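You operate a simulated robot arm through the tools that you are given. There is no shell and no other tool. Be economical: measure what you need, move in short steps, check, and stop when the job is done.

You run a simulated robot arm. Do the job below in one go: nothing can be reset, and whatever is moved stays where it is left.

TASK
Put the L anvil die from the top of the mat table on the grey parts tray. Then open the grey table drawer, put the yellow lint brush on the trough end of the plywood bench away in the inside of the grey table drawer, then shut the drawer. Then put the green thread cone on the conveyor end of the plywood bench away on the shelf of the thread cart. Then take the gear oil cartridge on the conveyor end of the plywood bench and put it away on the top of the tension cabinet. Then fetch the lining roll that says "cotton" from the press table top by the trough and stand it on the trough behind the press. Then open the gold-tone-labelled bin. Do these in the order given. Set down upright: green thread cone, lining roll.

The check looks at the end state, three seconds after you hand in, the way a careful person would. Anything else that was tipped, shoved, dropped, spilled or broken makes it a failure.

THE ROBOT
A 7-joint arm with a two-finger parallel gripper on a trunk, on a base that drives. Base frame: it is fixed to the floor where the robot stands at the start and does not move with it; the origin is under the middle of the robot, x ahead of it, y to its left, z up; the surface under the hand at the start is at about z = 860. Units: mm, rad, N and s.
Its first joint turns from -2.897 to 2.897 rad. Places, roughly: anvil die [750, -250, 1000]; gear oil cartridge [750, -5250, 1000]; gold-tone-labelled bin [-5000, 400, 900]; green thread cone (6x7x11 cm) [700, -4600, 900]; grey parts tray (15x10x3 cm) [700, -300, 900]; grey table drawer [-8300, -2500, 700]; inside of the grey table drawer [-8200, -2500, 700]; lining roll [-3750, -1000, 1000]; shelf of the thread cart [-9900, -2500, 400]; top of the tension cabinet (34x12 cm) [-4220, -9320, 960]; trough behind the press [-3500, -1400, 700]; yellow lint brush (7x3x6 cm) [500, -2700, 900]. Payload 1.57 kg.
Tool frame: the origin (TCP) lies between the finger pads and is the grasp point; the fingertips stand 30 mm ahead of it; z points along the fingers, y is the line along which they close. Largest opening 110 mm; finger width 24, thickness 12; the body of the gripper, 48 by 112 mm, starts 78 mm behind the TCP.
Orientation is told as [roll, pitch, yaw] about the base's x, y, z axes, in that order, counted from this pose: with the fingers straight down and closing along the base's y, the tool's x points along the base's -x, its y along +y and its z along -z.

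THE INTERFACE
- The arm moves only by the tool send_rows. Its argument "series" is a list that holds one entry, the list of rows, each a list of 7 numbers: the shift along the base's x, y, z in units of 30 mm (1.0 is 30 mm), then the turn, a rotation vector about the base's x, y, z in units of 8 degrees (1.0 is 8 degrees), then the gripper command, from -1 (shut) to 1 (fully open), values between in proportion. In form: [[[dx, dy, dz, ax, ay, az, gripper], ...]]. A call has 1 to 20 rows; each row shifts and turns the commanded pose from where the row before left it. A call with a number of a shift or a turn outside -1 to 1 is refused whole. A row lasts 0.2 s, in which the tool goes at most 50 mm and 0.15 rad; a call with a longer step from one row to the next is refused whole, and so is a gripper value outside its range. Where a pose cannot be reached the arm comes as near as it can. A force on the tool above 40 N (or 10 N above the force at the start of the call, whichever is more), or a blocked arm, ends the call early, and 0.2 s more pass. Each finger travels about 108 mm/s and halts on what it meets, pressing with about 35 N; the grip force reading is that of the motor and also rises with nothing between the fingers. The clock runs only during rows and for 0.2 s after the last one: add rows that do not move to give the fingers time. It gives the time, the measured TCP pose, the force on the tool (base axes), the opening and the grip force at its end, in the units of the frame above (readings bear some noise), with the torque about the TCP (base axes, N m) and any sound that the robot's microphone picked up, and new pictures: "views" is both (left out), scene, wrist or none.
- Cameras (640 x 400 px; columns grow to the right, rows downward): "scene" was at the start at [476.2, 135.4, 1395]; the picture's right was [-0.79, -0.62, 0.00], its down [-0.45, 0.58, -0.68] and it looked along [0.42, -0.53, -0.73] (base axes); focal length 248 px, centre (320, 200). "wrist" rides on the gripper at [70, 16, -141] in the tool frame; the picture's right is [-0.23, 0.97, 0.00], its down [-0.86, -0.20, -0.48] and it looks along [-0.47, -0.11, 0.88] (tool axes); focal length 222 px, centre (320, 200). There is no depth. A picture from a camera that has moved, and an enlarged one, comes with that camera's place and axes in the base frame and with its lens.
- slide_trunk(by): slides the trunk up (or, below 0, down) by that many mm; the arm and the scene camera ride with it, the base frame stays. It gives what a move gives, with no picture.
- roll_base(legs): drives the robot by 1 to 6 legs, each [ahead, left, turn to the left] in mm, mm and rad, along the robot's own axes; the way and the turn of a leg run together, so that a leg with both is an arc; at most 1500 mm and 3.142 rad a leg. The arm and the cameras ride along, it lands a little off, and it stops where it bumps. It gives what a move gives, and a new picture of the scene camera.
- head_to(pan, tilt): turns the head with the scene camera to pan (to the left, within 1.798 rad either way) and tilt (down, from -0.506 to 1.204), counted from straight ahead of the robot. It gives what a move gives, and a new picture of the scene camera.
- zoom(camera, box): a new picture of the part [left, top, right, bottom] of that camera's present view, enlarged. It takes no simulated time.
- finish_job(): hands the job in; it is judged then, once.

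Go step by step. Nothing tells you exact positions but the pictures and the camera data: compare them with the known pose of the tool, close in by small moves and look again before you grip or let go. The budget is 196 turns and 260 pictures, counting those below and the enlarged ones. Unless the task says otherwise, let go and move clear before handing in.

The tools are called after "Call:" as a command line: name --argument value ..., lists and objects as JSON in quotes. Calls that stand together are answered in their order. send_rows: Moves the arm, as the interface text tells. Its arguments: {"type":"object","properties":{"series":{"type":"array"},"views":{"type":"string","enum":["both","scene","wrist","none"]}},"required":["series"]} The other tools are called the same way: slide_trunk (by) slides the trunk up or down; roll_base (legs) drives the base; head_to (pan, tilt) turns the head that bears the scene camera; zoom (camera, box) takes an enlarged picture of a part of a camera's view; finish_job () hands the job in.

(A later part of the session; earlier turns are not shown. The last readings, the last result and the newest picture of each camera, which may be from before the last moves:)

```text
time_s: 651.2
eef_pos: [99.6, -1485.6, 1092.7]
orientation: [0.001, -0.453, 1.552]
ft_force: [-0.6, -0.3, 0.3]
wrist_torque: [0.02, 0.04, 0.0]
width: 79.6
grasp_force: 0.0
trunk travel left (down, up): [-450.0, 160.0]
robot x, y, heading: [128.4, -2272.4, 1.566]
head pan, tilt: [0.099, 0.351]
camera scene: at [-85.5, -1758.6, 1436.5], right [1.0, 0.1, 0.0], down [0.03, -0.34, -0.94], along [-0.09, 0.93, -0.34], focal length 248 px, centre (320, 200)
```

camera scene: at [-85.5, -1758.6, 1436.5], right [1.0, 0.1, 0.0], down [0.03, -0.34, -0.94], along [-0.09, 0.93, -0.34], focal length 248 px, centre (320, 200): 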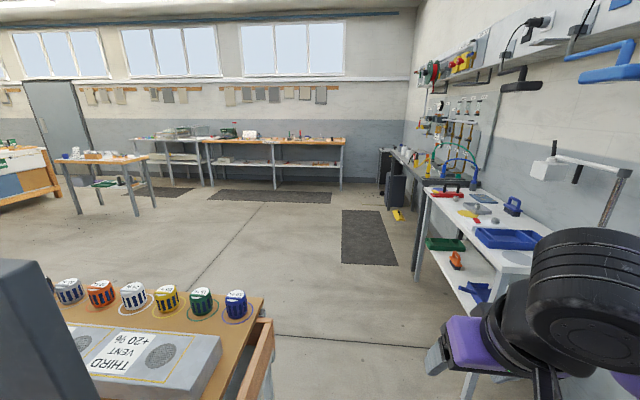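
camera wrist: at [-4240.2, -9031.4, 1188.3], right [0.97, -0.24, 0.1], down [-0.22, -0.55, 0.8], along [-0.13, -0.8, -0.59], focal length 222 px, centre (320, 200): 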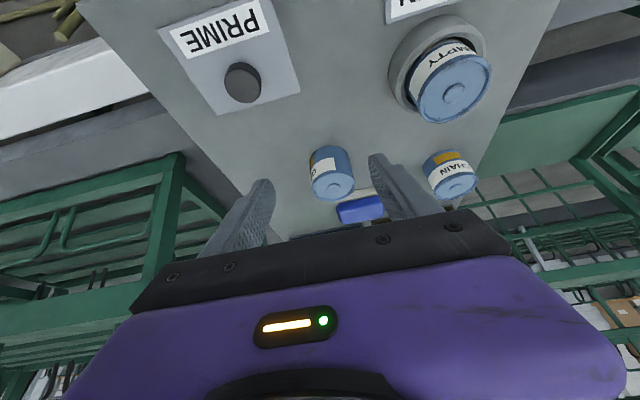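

Call:
roll_base --legs '[[0, 20, 0.005], [1000, 0, 0], [1050, 0, 0], [0, 0, 1.57], [1200, 0, 0]]'

Call:
head_to --pan 0.1 --tilt 0.35

```text
time_s: 664.1
eef_pos: [-516.2, 233.0, 1093.5]
orientation: [0.005, -0.451, 2.409]
ft_force: [-0.5, -0.2, 0.3]
wrist_torque: [-0.04, 0.05, -0.01]
width: 79.7
grasp_force: 0.1
trunk travel left (down, up): [-450.0, 160.0]
robot x, y, heading: [100.6, -265.3, 2.43]
head pan, tilt: [0.099, 0.351]
stopped in leg 4: the robot was blocked; the commanded pose is now the measured one
camera scene: at [-434.3, -87.6, 1436.6], right [0.57, 0.82, 0.0], down [0.28, -0.2, -0.94], along [-0.77, 0.54, -0.34], focal length 248 px, centre (320, 200)
```

scene: 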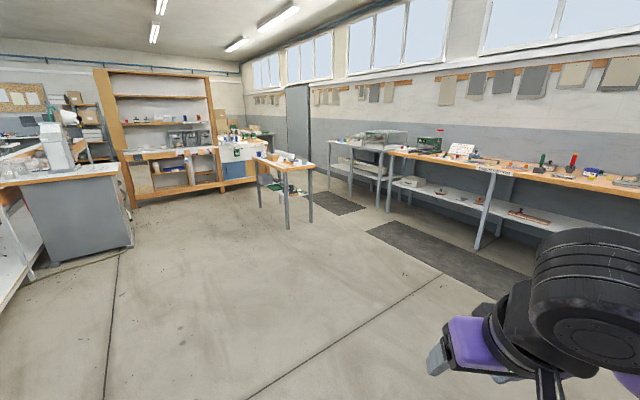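

```text
time_s: 664.7
eef_pos: [-516.6, 232.3, 1092.5]
orientation: [0.003, -0.452, 2.41]
ft_force: [0.2, 0.6, 0.2]
wrist_torque: [0.02, 0.02, 0.01]
width: 79.8
grasp_force: 0.0
trunk travel left (down, up): [-450.0, 160.0]
robot x, y, heading: [96.1, -269.1, 2.432]
head pan, tilt: [0.099, 0.351]
camera scene: at [-434.4, -87.8, 1436.6], right [0.57, 0.82, 0.0], down [0.28, -0.2, -0.94], along [-0.77, 0.54, -0.34], focal length 248 px, centre (320, 200)
```

scene: 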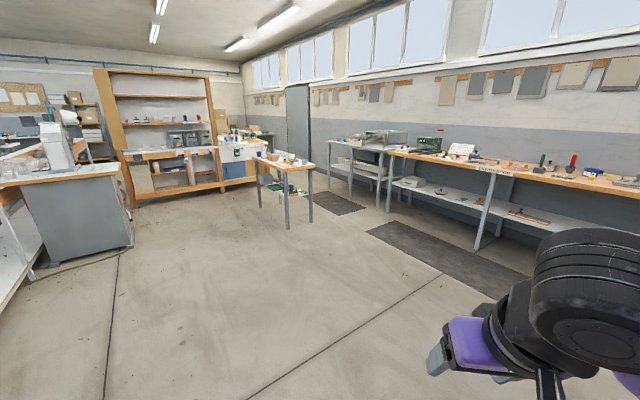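

Call:
roll_base --legs '[[350, 0, 0], [0, 0, 0.71], [1450, 0, 0], [1350, 560, 0]]'

Call:
head_to --pan 0.3 --tilt 0.5

```text
time_s: 682.8
eef_pos: [-3818.2, -626.9, 1093.6]
orientation: [0.003, -0.452, -3.14]
ft_force: [-0.1, -0.1, 0.2]
wrist_torque: [-0.02, 0.0, -0.03]
width: 79.8
grasp_force: 0.0
trunk travel left (down, up): [-450.0, 160.0]
robot x, y, heading: [-3029.9, -587.5, -3.12]
head pan, tilt: [0.099, 0.351]
camera scene: at [-3544.8, -809.6, 1436.6], right [-0.12, 0.99, 0.0], down [0.34, 0.04, -0.94], along [-0.93, -0.11, -0.34], focal length 248 px, centre (320, 200)
```

scene: 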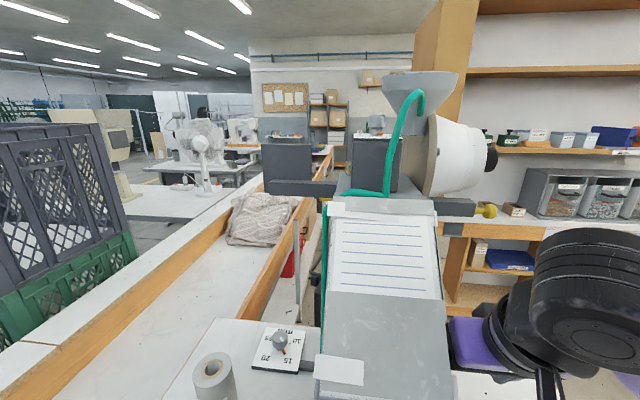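

```text
time_s: 683.5
eef_pos: [-3817.4, -627.3, 1093.5]
orientation: [0.003, -0.451, -3.14]
ft_force: [0.7, -0.2, -0.2]
wrist_torque: [-0.02, 0.0, -0.03]
width: 79.9
grasp_force: 0.1
trunk travel left (down, up): [-450.0, 160.0]
robot x, y, heading: [-3030.7, -587.1, -3.119]
head pan, tilt: [0.3, 0.499]
camera scene: at [-3538.7, -827.0, 1423.0], right [-0.32, 0.95, 0.0], down [0.45, 0.15, -0.88], along [-0.83, -0.28, -0.48], focal length 248 px, centre (320, 200)
```

scene: 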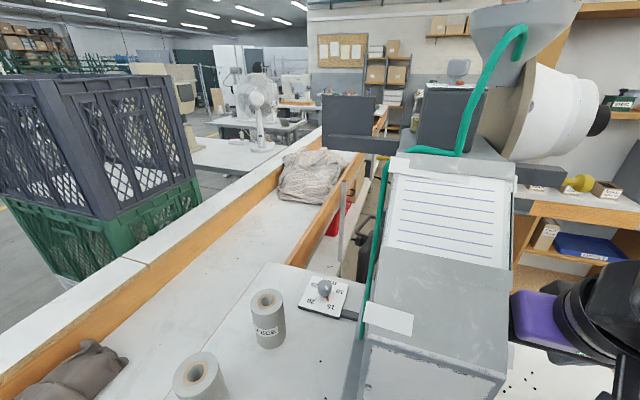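

I see two lining rolls on the press table by the trough. Zooming to read the labels.

Call:
zoom --camera "scene" --box '[160, 270, 320, 370]'

Call:
head_to --pan 0.35 --tilt 0.85

```text
4.00 times, centred on (240, 320) of scene
camera zoom: at [-3538.7, -827.0, 1423.0], right [-0.32, 0.95, 0.0], down [0.45, 0.15, -0.88], along [-0.83, -0.28, -0.48], focal length 993 px, centre (640, -280)
```

zoom: 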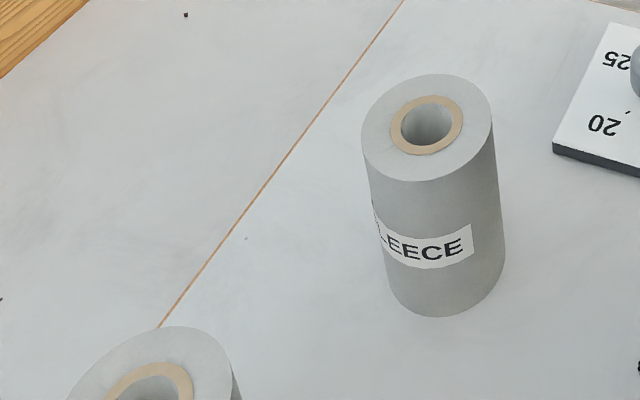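

```text
time_s: 684.3
eef_pos: [-3817.3, -626.9, 1091.9]
orientation: [0.004, -0.452, -3.14]
ft_force: [1.5, -0.3, 0.7]
wrist_torque: [0.01, -0.01, -0.02]
width: 79.7
grasp_force: 0.1
trunk travel left (down, up): [-450.0, 160.0]
robot x, y, heading: [-3028.9, -587.3, -3.12]
head pan, tilt: [0.351, 0.85]
camera scene: at [-3525.3, -826.8, 1393.0], right [-0.36, 0.93, 0.0], down [0.7, 0.27, -0.66], along [-0.62, -0.24, -0.75], focal length 248 px, centre (320, 200)
```

scene: 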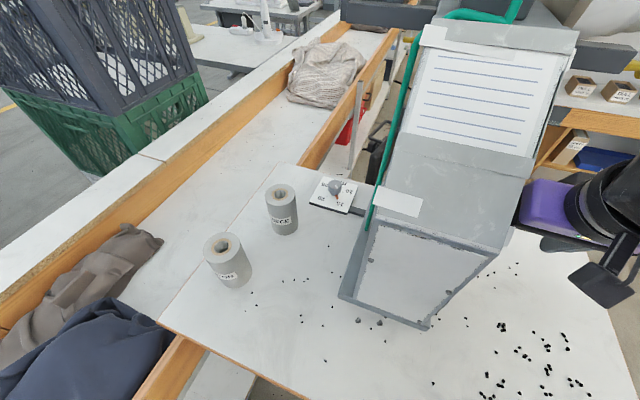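

Call:
zoom --camera "scene" --box '[190, 170, 318, 300]'

```text
3.08 times, centred on (254, 235) of scene
camera zoom: at [-3525.3, -826.8, 1393.0], right [-0.36, 0.93, 0.0], down [0.7, 0.27, -0.66], along [-0.62, -0.24, -0.75], focal length 764 px, centre (523, 92)
```

zoom: 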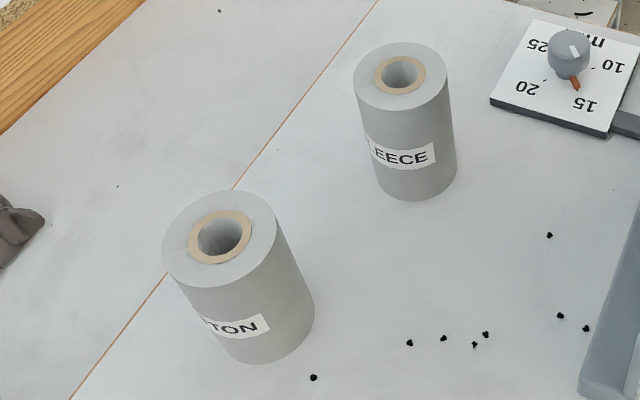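

The near roll reads "...TTON" (cotton). I raise the trunk for a baseline to measure its height and position.

Call:
slide_trunk --by 150

Call:
zoom --camera "scene" --box '[160, 130, 320, 230]'

```text
time_s: 686.1
eef_pos: [-3818.3, -626.8, 1243.0]
orientation: [0.004, -0.452, -3.14]
ft_force: [0.6, -1.0, -0.8]
wrist_torque: [-0.02, 0.0, 0.0]
width: 79.8
grasp_force: 0.1
trunk travel left (down, up): [-600.0, 10.0]
robot x, y, heading: [-3031.6, -587.2, -3.118]
head pan, tilt: [0.351, 0.85]
```

```text
4.00 times, centred on (240, 180) of scene
camera zoom: at [-3525.2, -826.7, 1542.9], right [-0.36, 0.93, 0.0], down [0.7, 0.27, -0.66], along [-0.61, -0.24, -0.75], focal length 993 px, centre (640, 280)
```

zoom: 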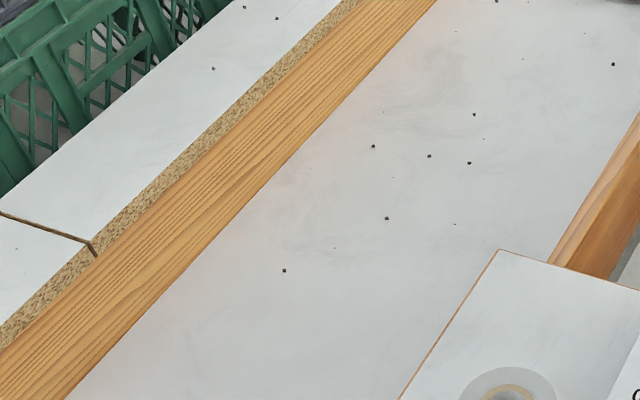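

Call:
zoom --camera "scene" --box '[190, 200, 350, 300]'

```text
4.00 times, centred on (270, 250) of scene
camera zoom: at [-3525.2, -826.7, 1542.9], right [-0.36, 0.93, 0.0], down [0.7, 0.27, -0.66], along [-0.61, -0.24, -0.75], focal length 993 px, centre (520, 0)
```

zoom: 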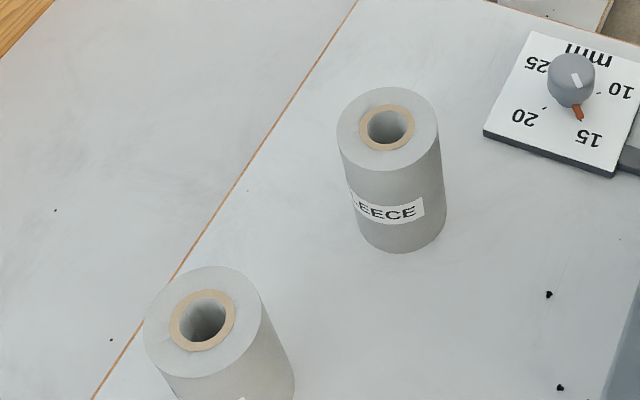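

Cotton roll: centre about [-3685, -1086], top z≈988, ~70 mm wide; press table z≈860 with its edge at y≈-1183; the trough floor beyond is at about z 720. First I pull the arm back from the press and straighten the tool.

Call:
send_rows --series '[[[0.7, 0, 0, 0, -0.6, 0, 0.4], [0.8, 0, 0, 0, -0.6, 0, 0.4], [0.8, 0, 0, 0, -0.6, 0, 0.4], [0.8, 0, 0, 0, -0.6, 0, 0.4], [0.8, 0, 0, 0, -0.6, 0, 0.4], [0.8, 0, 0, 0, -0.23, 0, 0.4], [0, 0, 0, 0, 0, 0, 0.4], [0, 0, 0, 0, 0, 0, 0.4]]]' --views "none"

```text
time_s: 687.9
eef_pos: [-3676.1, -625.5, 1242.5]
orientation: [0.003, -0.001, -3.139]
ft_force: [1.0, 0.0, 0.0]
wrist_torque: [0.0, 0.0, 0.02]
width: 76.9
grasp_force: 0.0
trunk travel left (down, up): [-600.0, 10.0]
robot x, y, heading: [-3026.8, -586.8, -3.12]
head pan, tilt: [0.351, 0.85]
```

Call:
send_rows --series '[[[0.2, -1, 0, 0, 0, 0, 0.4], [0.2, -1, 0, 0, 0, 0, 0.4], [0.2, -1, 0, 0, 0, 0, 0.4], [0.1, -1, 0, 0, 0, 0, 0.4], [0, -1, 0, 0, 0, 0, 0.4], [0, -1, 0, 0, 0, 0, 0.4], [0, -1, 0, 0, 0, 0, 0.4], [0, -1, 0, 0, 0, 0, 0.4], [0, 0, 0, 0, 0, 0, 0.4]]]' --views "none"

Call:
roll_base --legs '[[0, 145, -0.02], [100, 0, 0]]'

Call:
send_rows --series '[[[0, 0, 0, 0, 0, 0, 0.4]]]' --views "wrist"

```text
time_s: 689.9
eef_pos: [-3657.8, -868.6, 1242.0]
orientation: [0.003, 0.0, -3.141]
ft_force: [-0.7, 0.5, 0.8]
wrist_torque: [0.0, 0.04, -0.01]
width: 77.0
grasp_force: 0.1
trunk travel left (down, up): [-600.0, 10.0]
robot x, y, heading: [-3027.1, -591.1, -3.117]
head pan, tilt: [0.351, 0.85]
```

```text
time_s: 692.1
eef_pos: [-3755.8, -1004.0, 1244.2]
orientation: [0.002, -0.005, 3.122]
ft_force: [-0.7, 0.4, -0.5]
wrist_torque: [-0.01, -0.01, 0.0]
width: 76.9
grasp_force: 0.0
trunk travel left (down, up): [-600.0, 10.0]
robot x, y, heading: [-3121.2, -735.4, -3.14]
head pan, tilt: [0.351, 0.85]
stopped in leg 2: the robot was blocked; the commanded pose is now the measured one
camera scene: at [-3621.0, -965.7, 1544.2], right [-0.35, 0.94, 0.0], down [0.7, 0.26, -0.66], along [-0.62, -0.23, -0.75], focal length 248 px, centre (320, 200)
```

scene: 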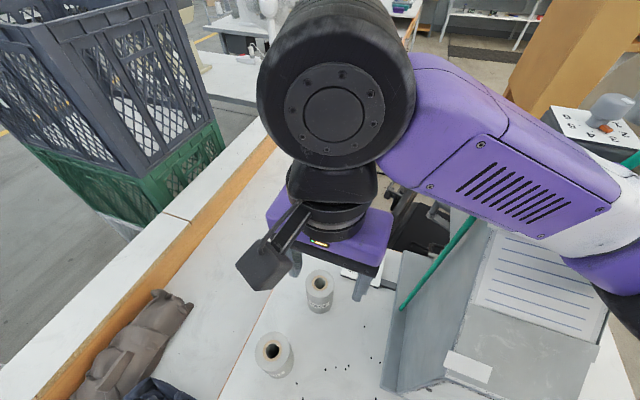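

```text
time_s: 692.5
eef_pos: [-3754.6, -1004.0, 1244.9]
orientation: [0.005, -0.005, 3.122]
ft_force: [0.1, -0.6, -0.3]
wrist_torque: [-0.01, 0.03, 0.0]
width: 77.2
grasp_force: 0.1
trunk travel left (down, up): [-600.0, 10.0]
robot x, y, heading: [-3124.9, -734.2, -3.144]
head pan, tilt: [0.351, 0.85]
camera wrist: at [-3685.6, -1020.9, 1383.8], right [-0.25, -0.97, 0.0], down [-0.85, 0.22, 0.48], along [-0.47, 0.11, -0.88], focal length 222 px, centre (320, 200)
```

wrist: 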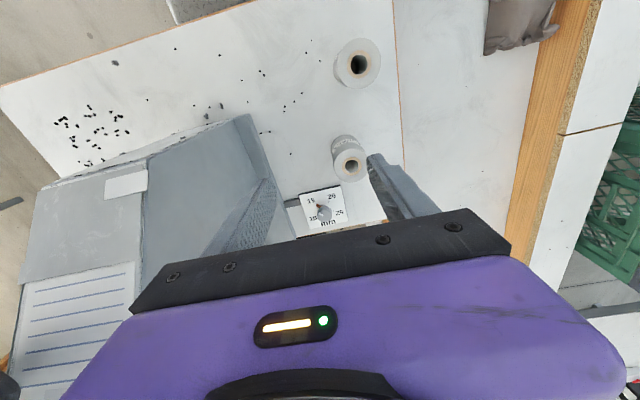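

The cotton roll is at about [-3684, -1084]. I move above it.

Call:
send_rows --series '[[[0.39, -0.445, -0.8, 0, 0, 0, 0.75], [0.39, -0.445, -0.8, 0, 0, 0, 0.75], [0.39, -0.445, -0.8, 0, 0, 0, 0.75], [0.39, -0.445, -0.8, 0, 0, 0, 0.75], [0.39, -0.445, -0.8, 0, 0, 0, 0.75], [0.39, -0.445, -0.7, 0, 0, 0, 0.75], [0, 0, 0, 0, 0, 0, 0.75], [0, 0, 0, 0, 0, 0, 0.75]]]'

```text
time_s: 694.5
eef_pos: [-3726.1, -1051.7, 1107.8]
orientation: [0.007, -0.042, 3.092]
ft_force: [1.2, -0.1, 0.5]
wrist_torque: [0.0, 0.0, 0.01]
width: 96.3
grasp_force: 0.0
trunk travel left (down, up): [-600.0, 10.0]
robot x, y, heading: [-3120.3, -723.9, 3.124]
head pan, tilt: [0.351, 0.85]
stopped in row 8: the arm was blocked; the commanded pose is now the measured one
camera scene: at [-3578.2, -943.1, 1568.1], right [-0.33, 0.94, 0.01], down [0.69, 0.25, -0.68], along [-0.64, -0.22, -0.73], focal length 248 px, centre (320, 200)
camera wrist: at [-3651.5, -1070.1, 1245.3], right [-0.27, -0.96, 0.02], down [-0.82, 0.24, 0.51], along [-0.5, 0.13, -0.86], focal length 222 px, centre (320, 200)
```

scene: 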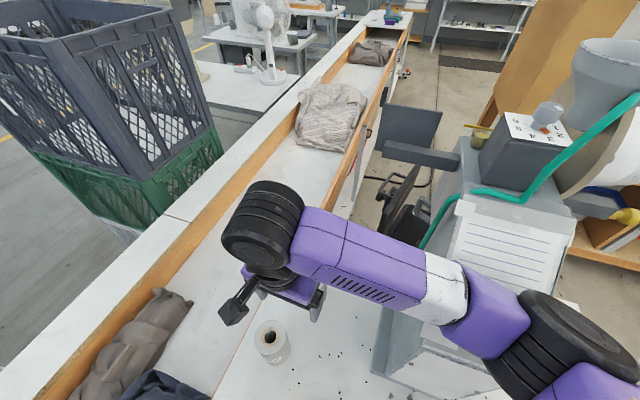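
wrist: 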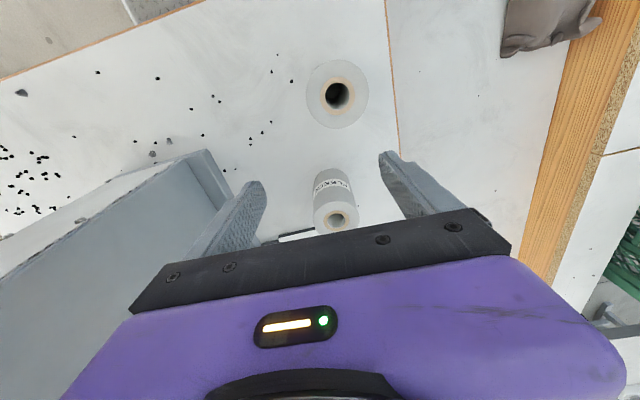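

The forearm is pressing against the press machine and tilting the robot. I raise the arm straight back along the way it came.

Call:
send_rows --series '[[[0, 0, 0.7, 0, 0, 0, 0.75], [0, 0, 0.8, 0, 0, 0, 0.75], [0, 0, 0.8, 0, 0, 0, 0.75], [0, 0, 0.8, 0, 0, 0, 0.75], [0, 0, 0, 0, 0, 0, 0.75], [0, 0, 0, 0, 0, 0, 0.75]]]'

```text
time_s: 696.0
eef_pos: [-3718.0, -1021.9, 1192.0]
orientation: [0.005, -0.019, 3.079]
ft_force: [0.2, -0.2, 0.1]
wrist_torque: [0.02, -0.01, 0.01]
width: 96.2
grasp_force: 0.0
trunk travel left (down, up): [-600.0, 10.0]
robot x, y, heading: [-3111.4, -703.5, 3.101]
head pan, tilt: [0.351, 0.85]
camera scene: at [-3603.1, -911.6, 1553.8], right [-0.3, 0.95, 0.01], down [0.7, 0.23, -0.67], along [-0.64, -0.2, -0.74], focal length 248 px, centre (320, 200)
camera wrist: at [-3647.3, -1042.3, 1330.3], right [-0.29, -0.96, 0.01], down [-0.83, 0.26, 0.49], along [-0.48, 0.13, -0.87], focal length 222 px, centre (320, 200)
```

scene: 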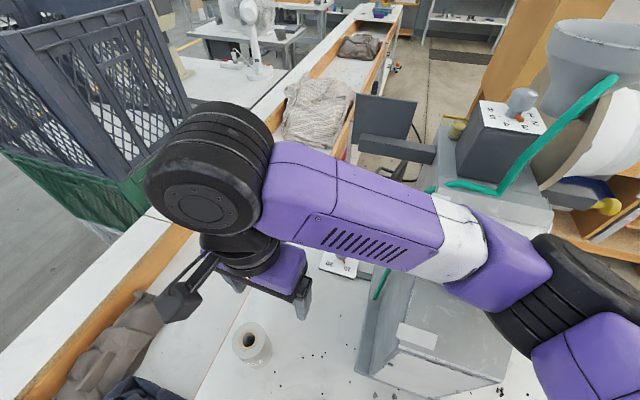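
wrist: 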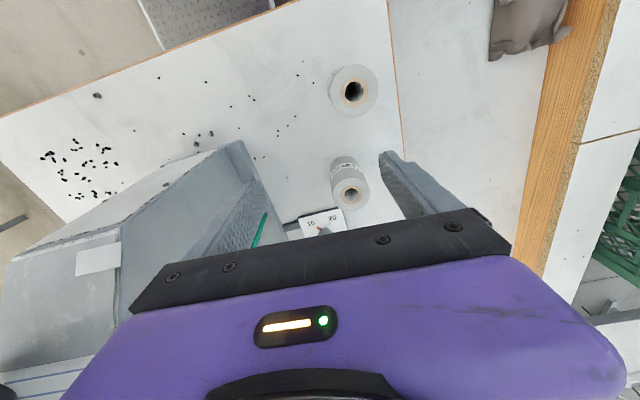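

Call:
send_rows --series '[[[0, 0, 0.8, 0, 0, 0, 0.75], [0, 0, 0.8, 0, 0, 0, 0.75], [0, 0, 0.6, 0, 0, 0, 0.75], [0, 0, 0, 0, 0, 0, 0.75]]]' --views "scene"

```text
time_s: 697.0
eef_pos: [-3732.8, -1044.6, 1251.3]
orientation: [0.003, -0.013, 3.094]
ft_force: [0.3, -0.3, 0.5]
wrist_torque: [0.0, -0.01, 0.0]
width: 96.1
grasp_force: 0.0
trunk travel left (down, up): [-600.0, 10.0]
robot x, y, heading: [-3128.9, -714.3, 3.121]
head pan, tilt: [0.351, 0.85]
camera scene: at [-3632.9, -932.0, 1542.4], right [-0.32, 0.95, 0.0], down [0.71, 0.24, -0.66], along [-0.63, -0.21, -0.75], focal length 248 px, centre (320, 200)
```

scene: 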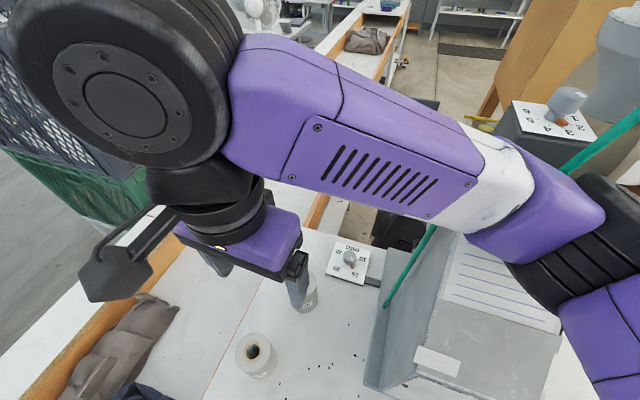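

The robot is level again. I back the base off so the elbow stays clear of the press, and will fetch the roll with a longer reach.

Call:
roll_base --legs '[[-185, 20, 0.02]]'

Call:
send_rows --series '[[[0, 0, 0, 0, 0, 0, 0.75]]]' --views "wrist"

```text
time_s: 698.5
eef_pos: [-3542.1, -1075.6, 1252.7]
orientation: [0.005, -0.015, 3.111]
ft_force: [0.7, -0.4, -0.9]
wrist_torque: [0.0, -0.06, 0.03]
width: 96.3
grasp_force: 0.1
trunk travel left (down, up): [-600.0, 10.0]
robot x, y, heading: [-2936.8, -740.7, 3.13]
head pan, tilt: [0.351, 0.85]
camera scene: at [-3443.7, -961.4, 1542.8], right [-0.34, 0.94, 0.0], down [0.71, 0.25, -0.66], along [-0.62, -0.22, -0.75], focal length 248 px, centre (320, 200)
```

scene: 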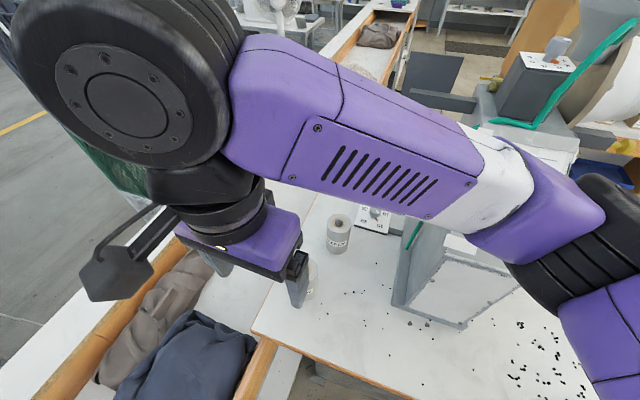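

```text
time_s: 698.9
eef_pos: [-3542.4, -1074.1, 1253.3]
orientation: [0.004, -0.014, 3.112]
ft_force: [0.1, 0.2, 0.6]
wrist_torque: [-0.02, -0.02, 0.02]
width: 96.2
grasp_force: 0.0
trunk travel left (down, up): [-600.0, 10.0]
robot x, y, heading: [-2941.8, -738.6, 3.129]
head pan, tilt: [0.351, 0.85]
camera wrist: at [-3471.0, -1092.6, 1391.6], right [-0.26, -0.97, 0.01], down [-0.84, 0.23, 0.49], along [-0.47, 0.12, -0.87], focal length 222 px, centre (320, 200)
```

wrist: 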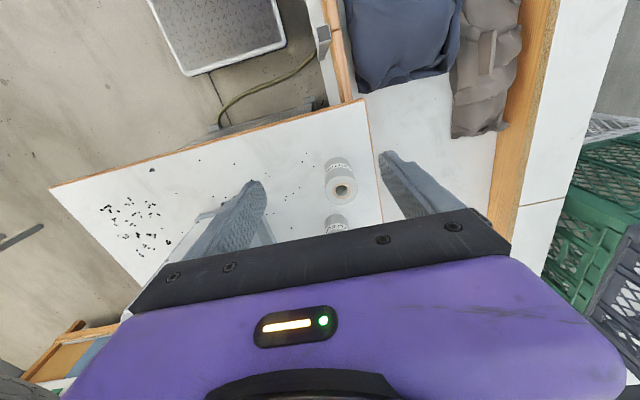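

The elbow would again come over the press, so I back off more and use a stretched reach.

Call:
roll_base --legs '[[-135, 5, 0]]'

Call:
send_rows --series '[[[-1, 0, 0, 0, 0, 0, 0.75], [-1, 0, 0, 0, 0, 0, 0.75], [-1, 0, 0, 0, 0, 0, 0.75], [-1, 0, 0, 0, 0, 0, 0.75], [-1, 0, 0, 0, 0, 0, 0.75], [-1, 0, 0, 0, 0, 0, 0.75], [-1, 0, 0, 0, 0, 0, 0.75], [-1, 0, 0, 0, 0, 0, 0.75], [0, 0, 0, 0, 0, 0, 0.75], [0, 0, 0, 0, 0, 0, 0.75]]]'

```text
time_s: 700.2
eef_pos: [-3408.7, -1082.6, 1252.5]
orientation: [0.005, -0.013, 3.114]
ft_force: [0.1, 0.5, 0.0]
wrist_torque: [0.03, -0.03, 0.03]
width: 96.5
grasp_force: 0.0
trunk travel left (down, up): [-600.0, 10.0]
robot x, y, heading: [-2806.8, -739.9, 3.138]
head pan, tilt: [0.351, 0.85]
camera scene: at [-3310.4, -969.0, 1542.8], right [-0.34, 0.94, 0.0], down [0.71, 0.25, -0.66], along [-0.62, -0.22, -0.75], focal length 248 px, centre (320, 200)
```

scene: 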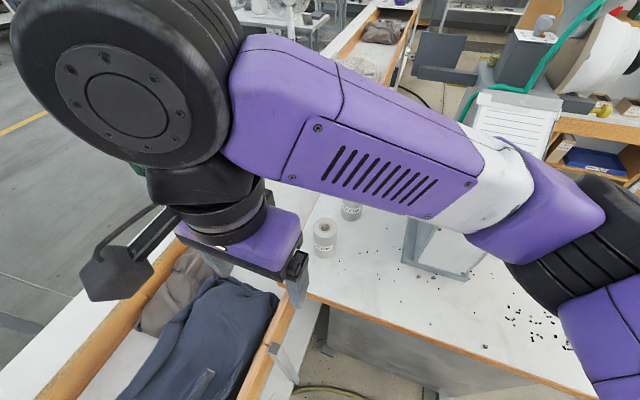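

```text
time_s: 702.4
eef_pos: [-3652.5, -1082.9, 1251.9]
orientation: [0.006, -0.014, 3.112]
ft_force: [0.0, 0.6, -1.0]
wrist_torque: [0.0, 0.01, 0.0]
width: 96.2
grasp_force: 0.0
trunk travel left (down, up): [-600.0, 10.0]
robot x, y, heading: [-2807.1, -741.5, 3.133]
head pan, tilt: [0.351, 0.85]
camera scene: at [-3310.1, -969.0, 1542.9], right [-0.34, 0.94, 0.0], down [0.71, 0.25, -0.66], along [-0.62, -0.22, -0.75], focal length 248 px, centre (320, 200)
camera wrist: at [-3580.8, -1100.3, 1392.0], right [-0.25, -0.97, 0.01], down [-0.84, 0.23, 0.49], along [-0.47, 0.12, -0.87], focal length 222 px, centre (320, 200)
```

scene: 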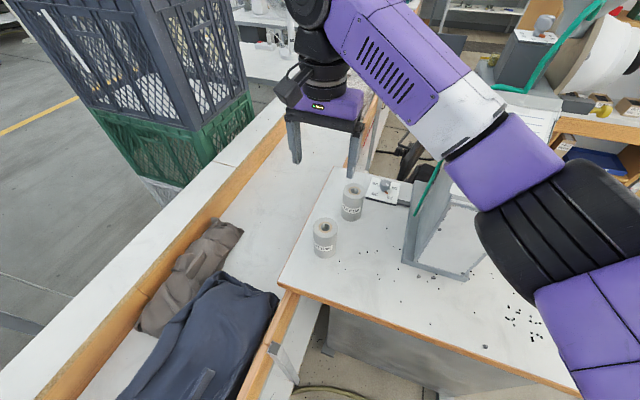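
wrist: 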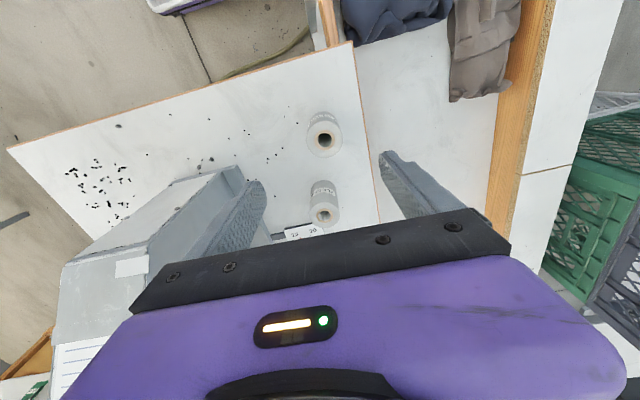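

Call:
send_rows --series '[[[-0.4, -0.07, -0.7, 0, 0, 0, 0.75], [-0.33, -0.07, -0.9, 0, 0, 0, 0.75], [0, 0, -0.9, 0, 0, 0, 0.75], [0, 0, -0.9, 0, 0, 0, 0.75], [0, 0, -0.9, 0, 0, 0, 0.75], [0, 0, -0.9, 0, 0, 0, 0.75], [0, 0, 0, 0, 0, 0, 0.75], [0, 0, 0, 0, 0, 0, 0.75]]]'

```text
time_s: 704.2
eef_pos: [-3668.6, -1087.4, 1096.7]
orientation: [0.004, -0.015, 3.114]
ft_force: [0.1, 0.5, 0.2]
wrist_torque: [-0.04, 0.01, 0.0]
width: 96.3
grasp_force: 0.2
trunk travel left (down, up): [-600.0, 10.0]
robot x, y, heading: [-2807.5, -741.8, 3.135]
head pan, tilt: [0.351, 0.85]
camera scene: at [-3310.1, -969.0, 1542.9], right [-0.34, 0.94, 0.0], down [0.71, 0.25, -0.66], along [-0.62, -0.22, -0.75], focal length 248 px, centre (320, 200)
camera wrist: at [-3598.4, -1104.7, 1235.9], right [-0.25, -0.97, 0.01], down [-0.84, 0.23, 0.49], along [-0.47, 0.12, -0.87], focal length 222 px, centre (320, 200)
```

scene: 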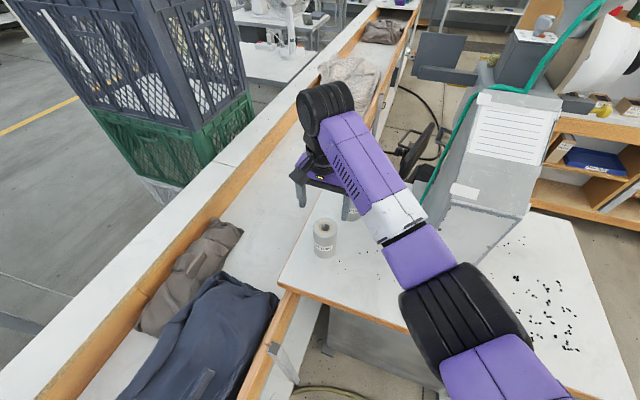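
wrist: 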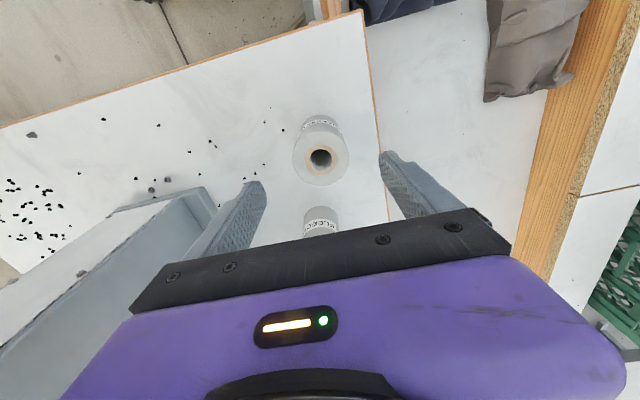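

Call:
send_rows --series '[[[-0.2, 0, -0.8, 0, 0, 0, 0.75], [0, 0, -0.9, 0, 0, 0, 0.75], [0, 0, -0.9, 0, 0, 0, 0.75], [0, 0, -0.9, 0, 0, 0, 0.75], [0, 0, -0.7, 0, 0, 0, 0.75], [0, 0, 0, 0, 0, 0, 0.75], [0, 0, 0, 0, 0, 0, 0.75]]]'

```text
time_s: 705.8
eef_pos: [-3676.8, -1086.9, 971.6]
orientation: [0.005, -0.014, 3.114]
ft_force: [-0.4, 0.3, 0.2]
wrist_torque: [0.0, 0.0, 0.0]
width: 96.2
grasp_force: 0.1
trunk travel left (down, up): [-600.0, 10.0]
robot x, y, heading: [-2807.7, -745.8, 3.135]
head pan, tilt: [0.351, 0.85]
camera scene: at [-3310.1, -969.0, 1542.9], right [-0.34, 0.94, 0.0], down [0.71, 0.25, -0.66], along [-0.62, -0.22, -0.75], focal length 248 px, centre (320, 200)
camera wrist: at [-3606.3, -1104.1, 1110.7], right [-0.25, -0.97, 0.01], down [-0.84, 0.23, 0.49], along [-0.47, 0.12, -0.87], focal length 222 px, centre (320, 200)
```

scene: 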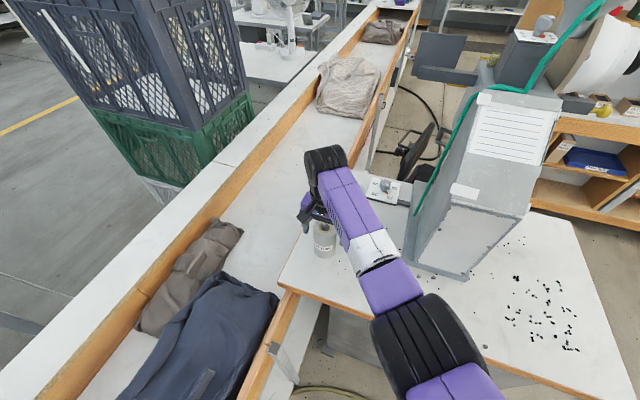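
wrist: 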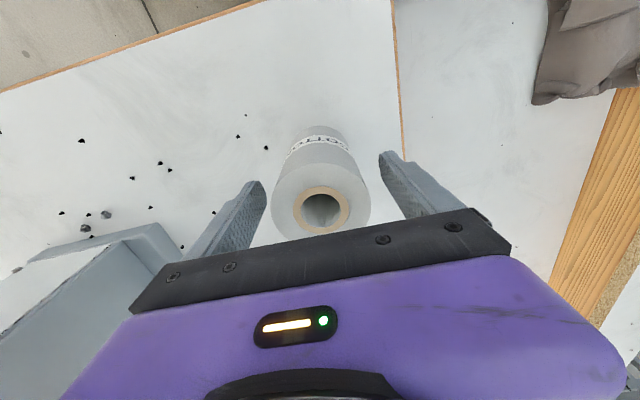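

Call:
send_rows --series '[[[0, 0, -0.2, 0, 0, 0, 0.75], [0, 0, 0, 0, 0, 0, 0.4], [0, 0, 0, 0, 0, 0, 0], [0, 0, 0, 0, 0, 0, -0.5], [0, 0, 0, 0, 0, 0, -1], [0, 0, 0, 0, 0, 0, -1], [0, 0, 0.6, 0, 0, 0, -1], [0, 0, 0.9, 0, 0, 0, -1], [0, 0, 0.9, 0, 0, 0, -1], [0, 0, 0, 0, 0, 0, -1]]]'

```text
time_s: 708.0
eef_pos: [-3676.1, -1089.5, 1036.0]
orientation: [0.005, -0.014, 3.116]
ft_force: [-0.4, 0.1, -2.2]
wrist_torque: [-0.01, -0.02, 0.0]
width: 63.7
grasp_force: 34.8
trunk travel left (down, up): [-600.0, 10.0]
robot x, y, heading: [-2808.4, -745.3, 3.131]
head pan, tilt: [0.351, 0.85]
camera scene: at [-3310.1, -969.0, 1542.9], right [-0.34, 0.94, 0.0], down [0.71, 0.25, -0.66], along [-0.62, -0.22, -0.75], focal length 248 px, centre (320, 200)
camera wrist: at [-3604.7, -1105.7, 1175.6], right [-0.25, -0.97, 0.01], down [-0.84, 0.22, 0.49], along [-0.47, 0.12, -0.87], focal length 222 px, centre (320, 200)
```

scene: 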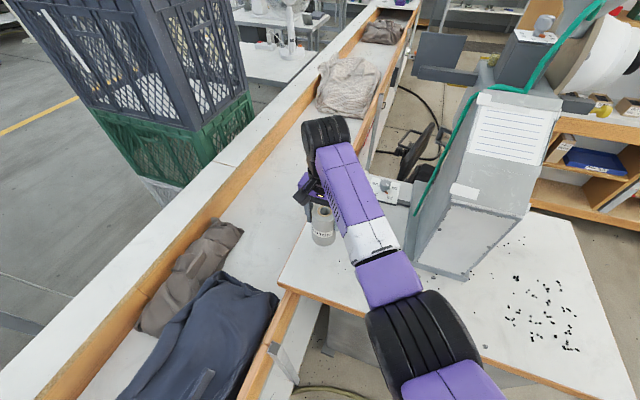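
wrist: 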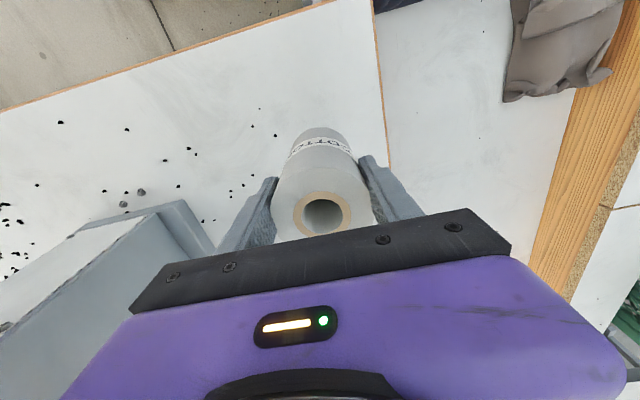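

Held. I swing the roll out over the trough, then drive forward a bit.

Call:
send_rows --series '[[[0.2, 0, 0.9, 0, 0, 0, -1], [0.5, -0.9, 0.5, 0, 0, 0, -1], [0.5, -0.9, 0.4, 0, 0, 0, -1], [0.5, -0.9, 0, 0, 0, 0, -1], [0.5, -0.9, 0, 0, 0, 0, -1], [0.5, -0.9, 0, 0, 0, 0, -1], [0.5, -0.9, 0, 0, 0, 0, -1], [0.5, -0.9, 0, 0, 0, 0, -1], [0, -0.9, 0, 0, 0, 0, -1], [0, 0, 0, 0, 0, 0, -1]]]' --views "scene"

Call:
roll_base --legs '[[140, 0, 0]]'

Call:
send_rows --series '[[[0, 0, 0, 0, 0, 0, -1]]]' --views "wrist"

```text
time_s: 710.2
eef_pos: [-3564.7, -1304.7, 1090.2]
orientation: [0.006, -0.014, 3.115]
ft_force: [-0.4, 0.6, -1.5]
wrist_torque: [-0.04, 0.01, 0.01]
width: 63.4
grasp_force: 34.5
trunk travel left (down, up): [-600.0, 10.0]
robot x, y, heading: [-2808.0, -741.6, 3.137]
head pan, tilt: [0.351, 0.85]
camera scene: at [-3309.9, -969.2, 1543.0], right [-0.34, 0.94, 0.0], down [0.71, 0.25, -0.66], along [-0.62, -0.22, -0.75], focal length 248 px, centre (320, 200)
```

scene: 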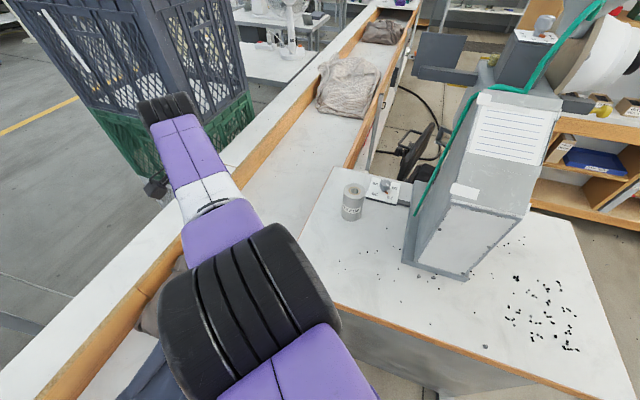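

```text
time_s: 711.5
eef_pos: [-3708.5, -1300.2, 1090.8]
orientation: [0.006, -0.014, 3.112]
ft_force: [-0.3, 0.3, -1.4]
wrist_torque: [-0.01, -0.01, 0.01]
width: 63.6
grasp_force: 34.5
trunk travel left (down, up): [-600.0, 10.0]
robot x, y, heading: [-2950.4, -742.0, 3.133]
head pan, tilt: [0.351, 0.85]
camera scene: at [-3451.6, -966.8, 1543.0], right [-0.34, 0.94, 0.0], down [0.71, 0.25, -0.66], along [-0.62, -0.22, -0.75], focal length 248 px, centre (320, 200)
```

scene: 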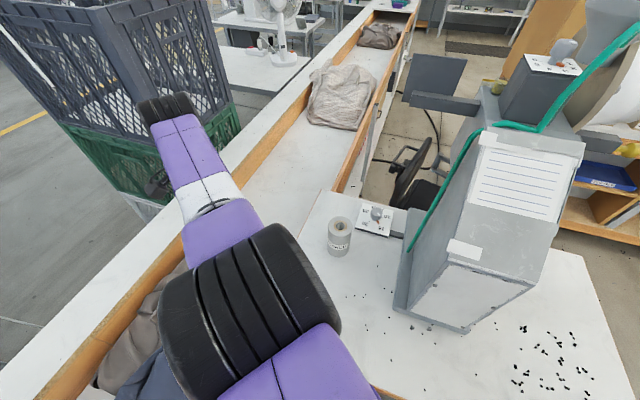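

```text
time_s: 711.9
eef_pos: [-3707.6, -1301.4, 1089.4]
orientation: [0.003, -0.012, 3.112]
ft_force: [-0.6, 0.0, -2.2]
wrist_torque: [0.0, -0.03, 0.0]
width: 63.3
grasp_force: 34.8
trunk travel left (down, up): [-600.0, 10.0]
robot x, y, heading: [-2949.3, -742.7, 3.131]
head pan, tilt: [0.351, 0.85]
camera wrist: at [-3637.3, -1318.3, 1229.5], right [-0.26, -0.97, 0.01], down [-0.84, 0.23, 0.49], along [-0.47, 0.12, -0.87], focal length 222 px, centre (320, 200)
```

wrist: 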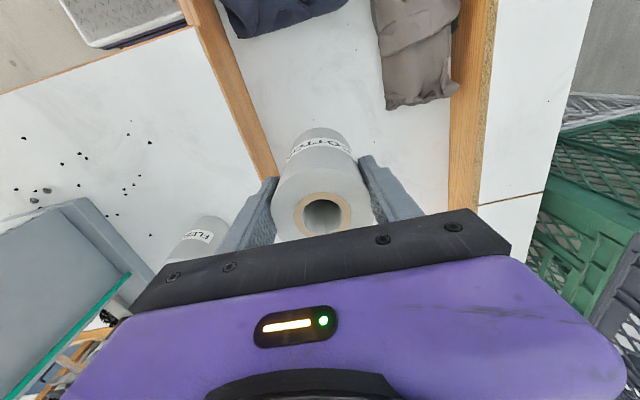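

Call:
roll_base --legs '[[60, 0, 0]]'

Call:
slide_trunk --by -80

Call:
send_rows --series '[[[0.2, -0.4, -0.3, 0, 0, 0, -1], [0.2, -0.4, -0.6, 0, 0, 0, -1], [0, 0, -0.6, 0, 0, 0, -1], [0, 0, 0, 0, 0, 0, -1], [0, 0, 0, 0, 0, 0, -1]]]'

```text
time_s: 712.9
eef_pos: [-3767.9, -1300.6, 1089.7]
orientation: [0.005, -0.014, 3.112]
ft_force: [0.4, -0.3, -1.2]
wrist_torque: [0.0, 0.0, -0.04]
width: 63.7
grasp_force: 34.8
trunk travel left (down, up): [-600.0, 10.0]
robot x, y, heading: [-3009.6, -745.3, 3.135]
head pan, tilt: [0.351, 0.85]
camera scene: at [-3511.5, -966.5, 1543.0], right [-0.34, 0.94, 0.0], down [0.71, 0.25, -0.66], along [-0.62, -0.22, -0.75], focal length 248 px, centre (320, 200)
```

scene: 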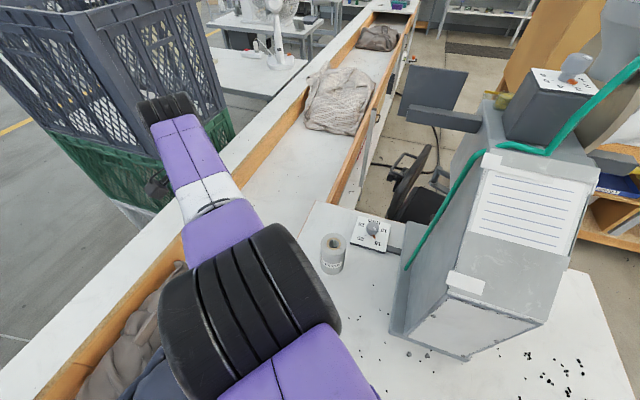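

```text
time_s: 714.0
eef_pos: [-3768.6, -1300.4, 1011.8]
orientation: [0.004, -0.014, 3.112]
ft_force: [-0.1, -0.1, -2.0]
wrist_torque: [-0.03, 0.01, -0.01]
width: 63.4
grasp_force: 35.1
trunk travel left (down, up): [-520.0, 90.0]
robot x, y, heading: [-3010.4, -743.8, 3.14]
head pan, tilt: [0.351, 0.85]
```

```text
time_s: 715.2
eef_pos: [-3745.0, -1311.8, 968.3]
orientation: [0.005, -0.014, 3.112]
ft_force: [-0.7, -0.8, -2.3]
wrist_torque: [0.02, 0.01, -0.02]
width: 63.3
grasp_force: 34.8
out of reach, approached as far as the arm can: row 1, 2
trunk travel left (down, up): [-520.0, 90.0]
robot x, y, heading: [-3009.2, -740.9, 3.134]
head pan, tilt: [0.351, 0.85]
camera scene: at [-3511.8, -966.6, 1462.9], right [-0.34, 0.94, 0.0], down [0.71, 0.25, -0.66], along [-0.62, -0.22, -0.75], focal length 248 px, centre (320, 200)
camera wrist: at [-3674.3, -1330.5, 1108.4], right [-0.26, -0.97, 0.01], down [-0.84, 0.23, 0.49], along [-0.47, 0.12, -0.87], focal length 222 px, centre (320, 200)
```

scene: 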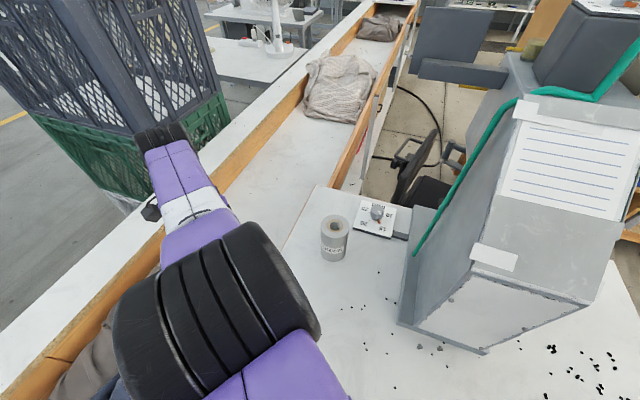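
wrist: 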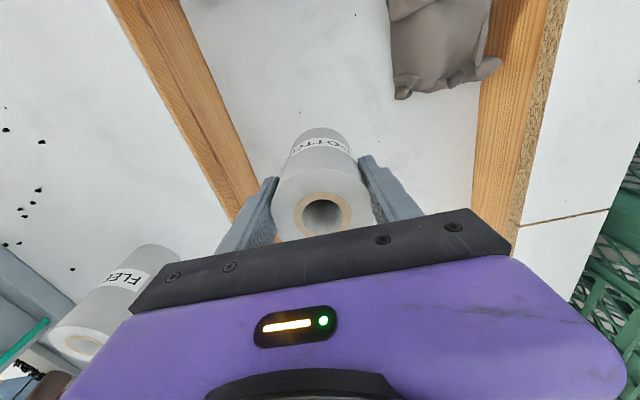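

Call:
roll_base --legs '[[80, 0, 0]]'

Call:
send_rows --series '[[[0.6, -0.2, 0, 0, 0, 0, -1], [0.6, -0.3, 0, 0, 0, 0, -1], [0.6, -0.3, 0, 0, 0, 0, -1], [0, 0, -0.7, 0, 0, 0, -1], [0, 0, -0.7, 0, 0, 0, -1], [0, 0, 0, 0, 0, 0, -1], [0, 0, 0, 0, 0, 0, -1]]]'

```text
time_s: 716.3
eef_pos: [-3824.6, -1311.9, 968.0]
orientation: [0.003, -0.016, 3.11]
ft_force: [0.0, -0.2, -0.7]
wrist_torque: [-0.01, -0.02, 0.01]
width: 63.2
grasp_force: 36.0
trunk travel left (down, up): [-520.0, 90.0]
robot x, y, heading: [-3089.7, -741.4, 3.13]
head pan, tilt: [0.351, 0.85]
camera scene: at [-3591.8, -965.3, 1463.0], right [-0.34, 0.94, 0.0], down [0.71, 0.25, -0.66], along [-0.62, -0.22, -0.75], focal length 248 px, centre (320, 200)
```

scene: 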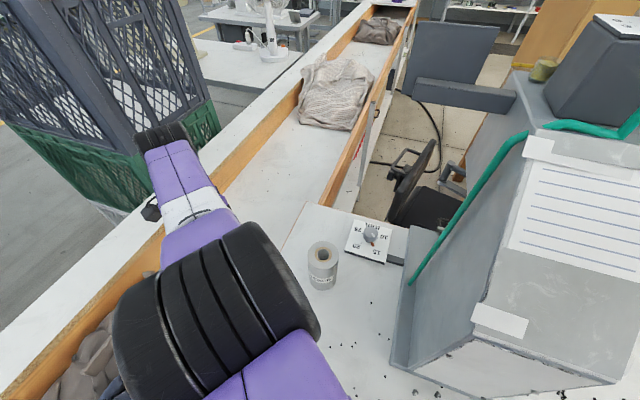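

```text
time_s: 717.9
eef_pos: [-3770.1, -1335.1, 927.7]
orientation: [0.005, -0.014, 3.109]
ft_force: [0.3, 0.6, -1.9]
wrist_torque: [-0.02, -0.01, 0.0]
width: 63.2
grasp_force: 35.0
out of reach, approached as far as the arm can: row 1, 3, 5
trunk travel left (down, up): [-520.0, 90.0]
robot x, y, heading: [-3090.8, -742.6, 3.133]
head pan, tilt: [0.351, 0.85]
camera scene: at [-3592.0, -965.3, 1462.9], right [-0.34, 0.94, 0.0], down [0.71, 0.25, -0.66], along [-0.62, -0.22, -0.75], focal length 248 px, centre (320, 200)
camera wrist: at [-3700.3, -1352.6, 1066.2], right [-0.26, -0.97, 0.01], down [-0.84, 0.23, 0.49], along [-0.47, 0.12, -0.87], focal length 222 px, centre (320, 200)
```

scene: 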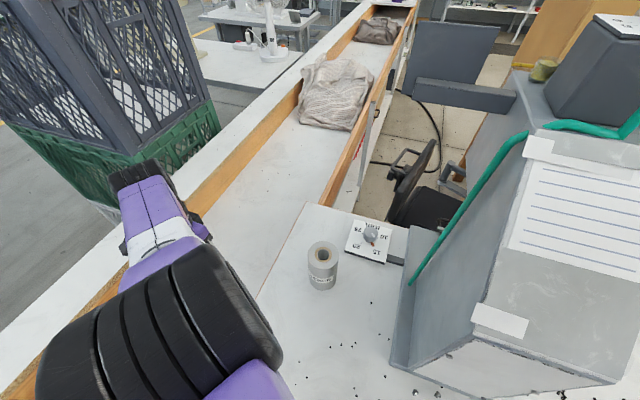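
wrist: 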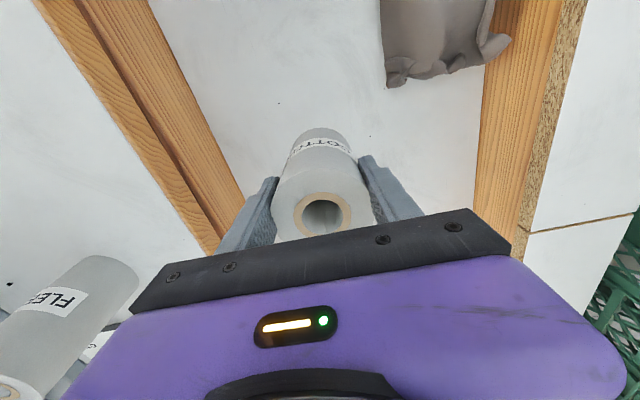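

Call:
slide_trunk --by -50

Call:
send_rows --series '[[[0, 0, 0, 0, 0, 0, -1]]]' --views "both"

```text
time_s: 718.8
eef_pos: [-3770.9, -1335.4, 877.2]
orientation: [0.005, -0.014, 3.11]
ft_force: [-0.3, 0.2, -1.6]
wrist_torque: [0.0, -0.02, 0.0]
width: 63.3
grasp_force: 34.9
trunk travel left (down, up): [-470.0, 140.0]
robot x, y, heading: [-3090.9, -743.3, 3.133]
head pan, tilt: [0.351, 0.85]
```

```text
time_s: 719.2
eef_pos: [-3771.8, -1335.2, 877.3]
orientation: [0.006, -0.014, 3.11]
ft_force: [0.2, -0.2, -1.2]
wrist_torque: [-0.02, 0.01, -0.05]
width: 63.3
grasp_force: 34.8
trunk travel left (down, up): [-470.0, 140.0]
robot x, y, heading: [-3088.3, -742.2, 3.135]
head pan, tilt: [0.351, 0.85]
camera scene: at [-3592.0, -965.3, 1412.9], right [-0.34, 0.94, 0.0], down [0.71, 0.25, -0.66], along [-0.62, -0.22, -0.75], focal length 248 px, centre (320, 200)
camera wrist: at [-3700.4, -1352.6, 1016.4], right [-0.26, -0.97, 0.01], down [-0.84, 0.23, 0.49], along [-0.47, 0.12, -0.87], focal length 222 px, centre (320, 200)
```

scene: 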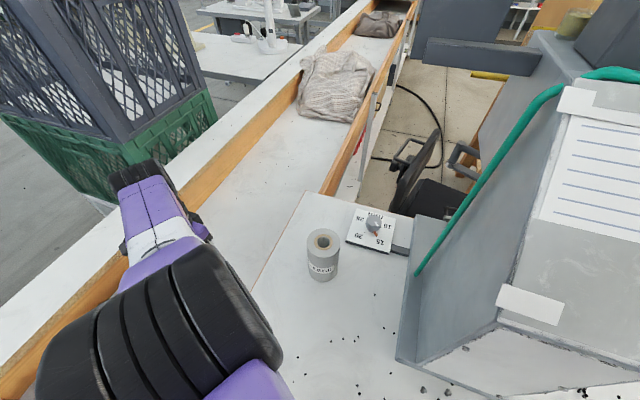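
wrist: 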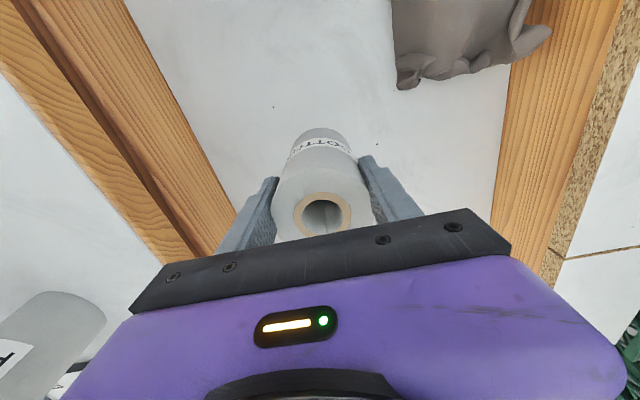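

Call:
slide_trunk --by -35

Call:
zoom --camera "wrist" --box '[200, 60, 440, 210]'

```text
time_s: 720.0
eef_pos: [-3770.5, -1335.8, 841.4]
orientation: [0.006, -0.012, 3.11]
ft_force: [-0.3, 1.0, -1.7]
wrist_torque: [0.0, 0.02, -0.02]
width: 63.4
grasp_force: 34.9
trunk travel left (down, up): [-435.0, 175.0]
robot x, y, heading: [-3087.2, -740.9, 3.133]
head pan, tilt: [0.351, 0.85]
```

```text
2.67 times, centred on (320, 135) of wrist
camera zoom: at [-3700.4, -1352.6, 981.4], right [-0.26, -0.97, 0.01], down [-0.84, 0.23, 0.49], along [-0.47, 0.12, -0.87], focal length 592 px, centre (320, 373)
```

zoom: 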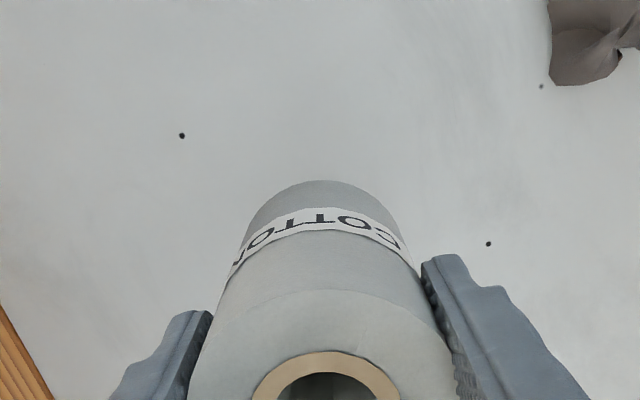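

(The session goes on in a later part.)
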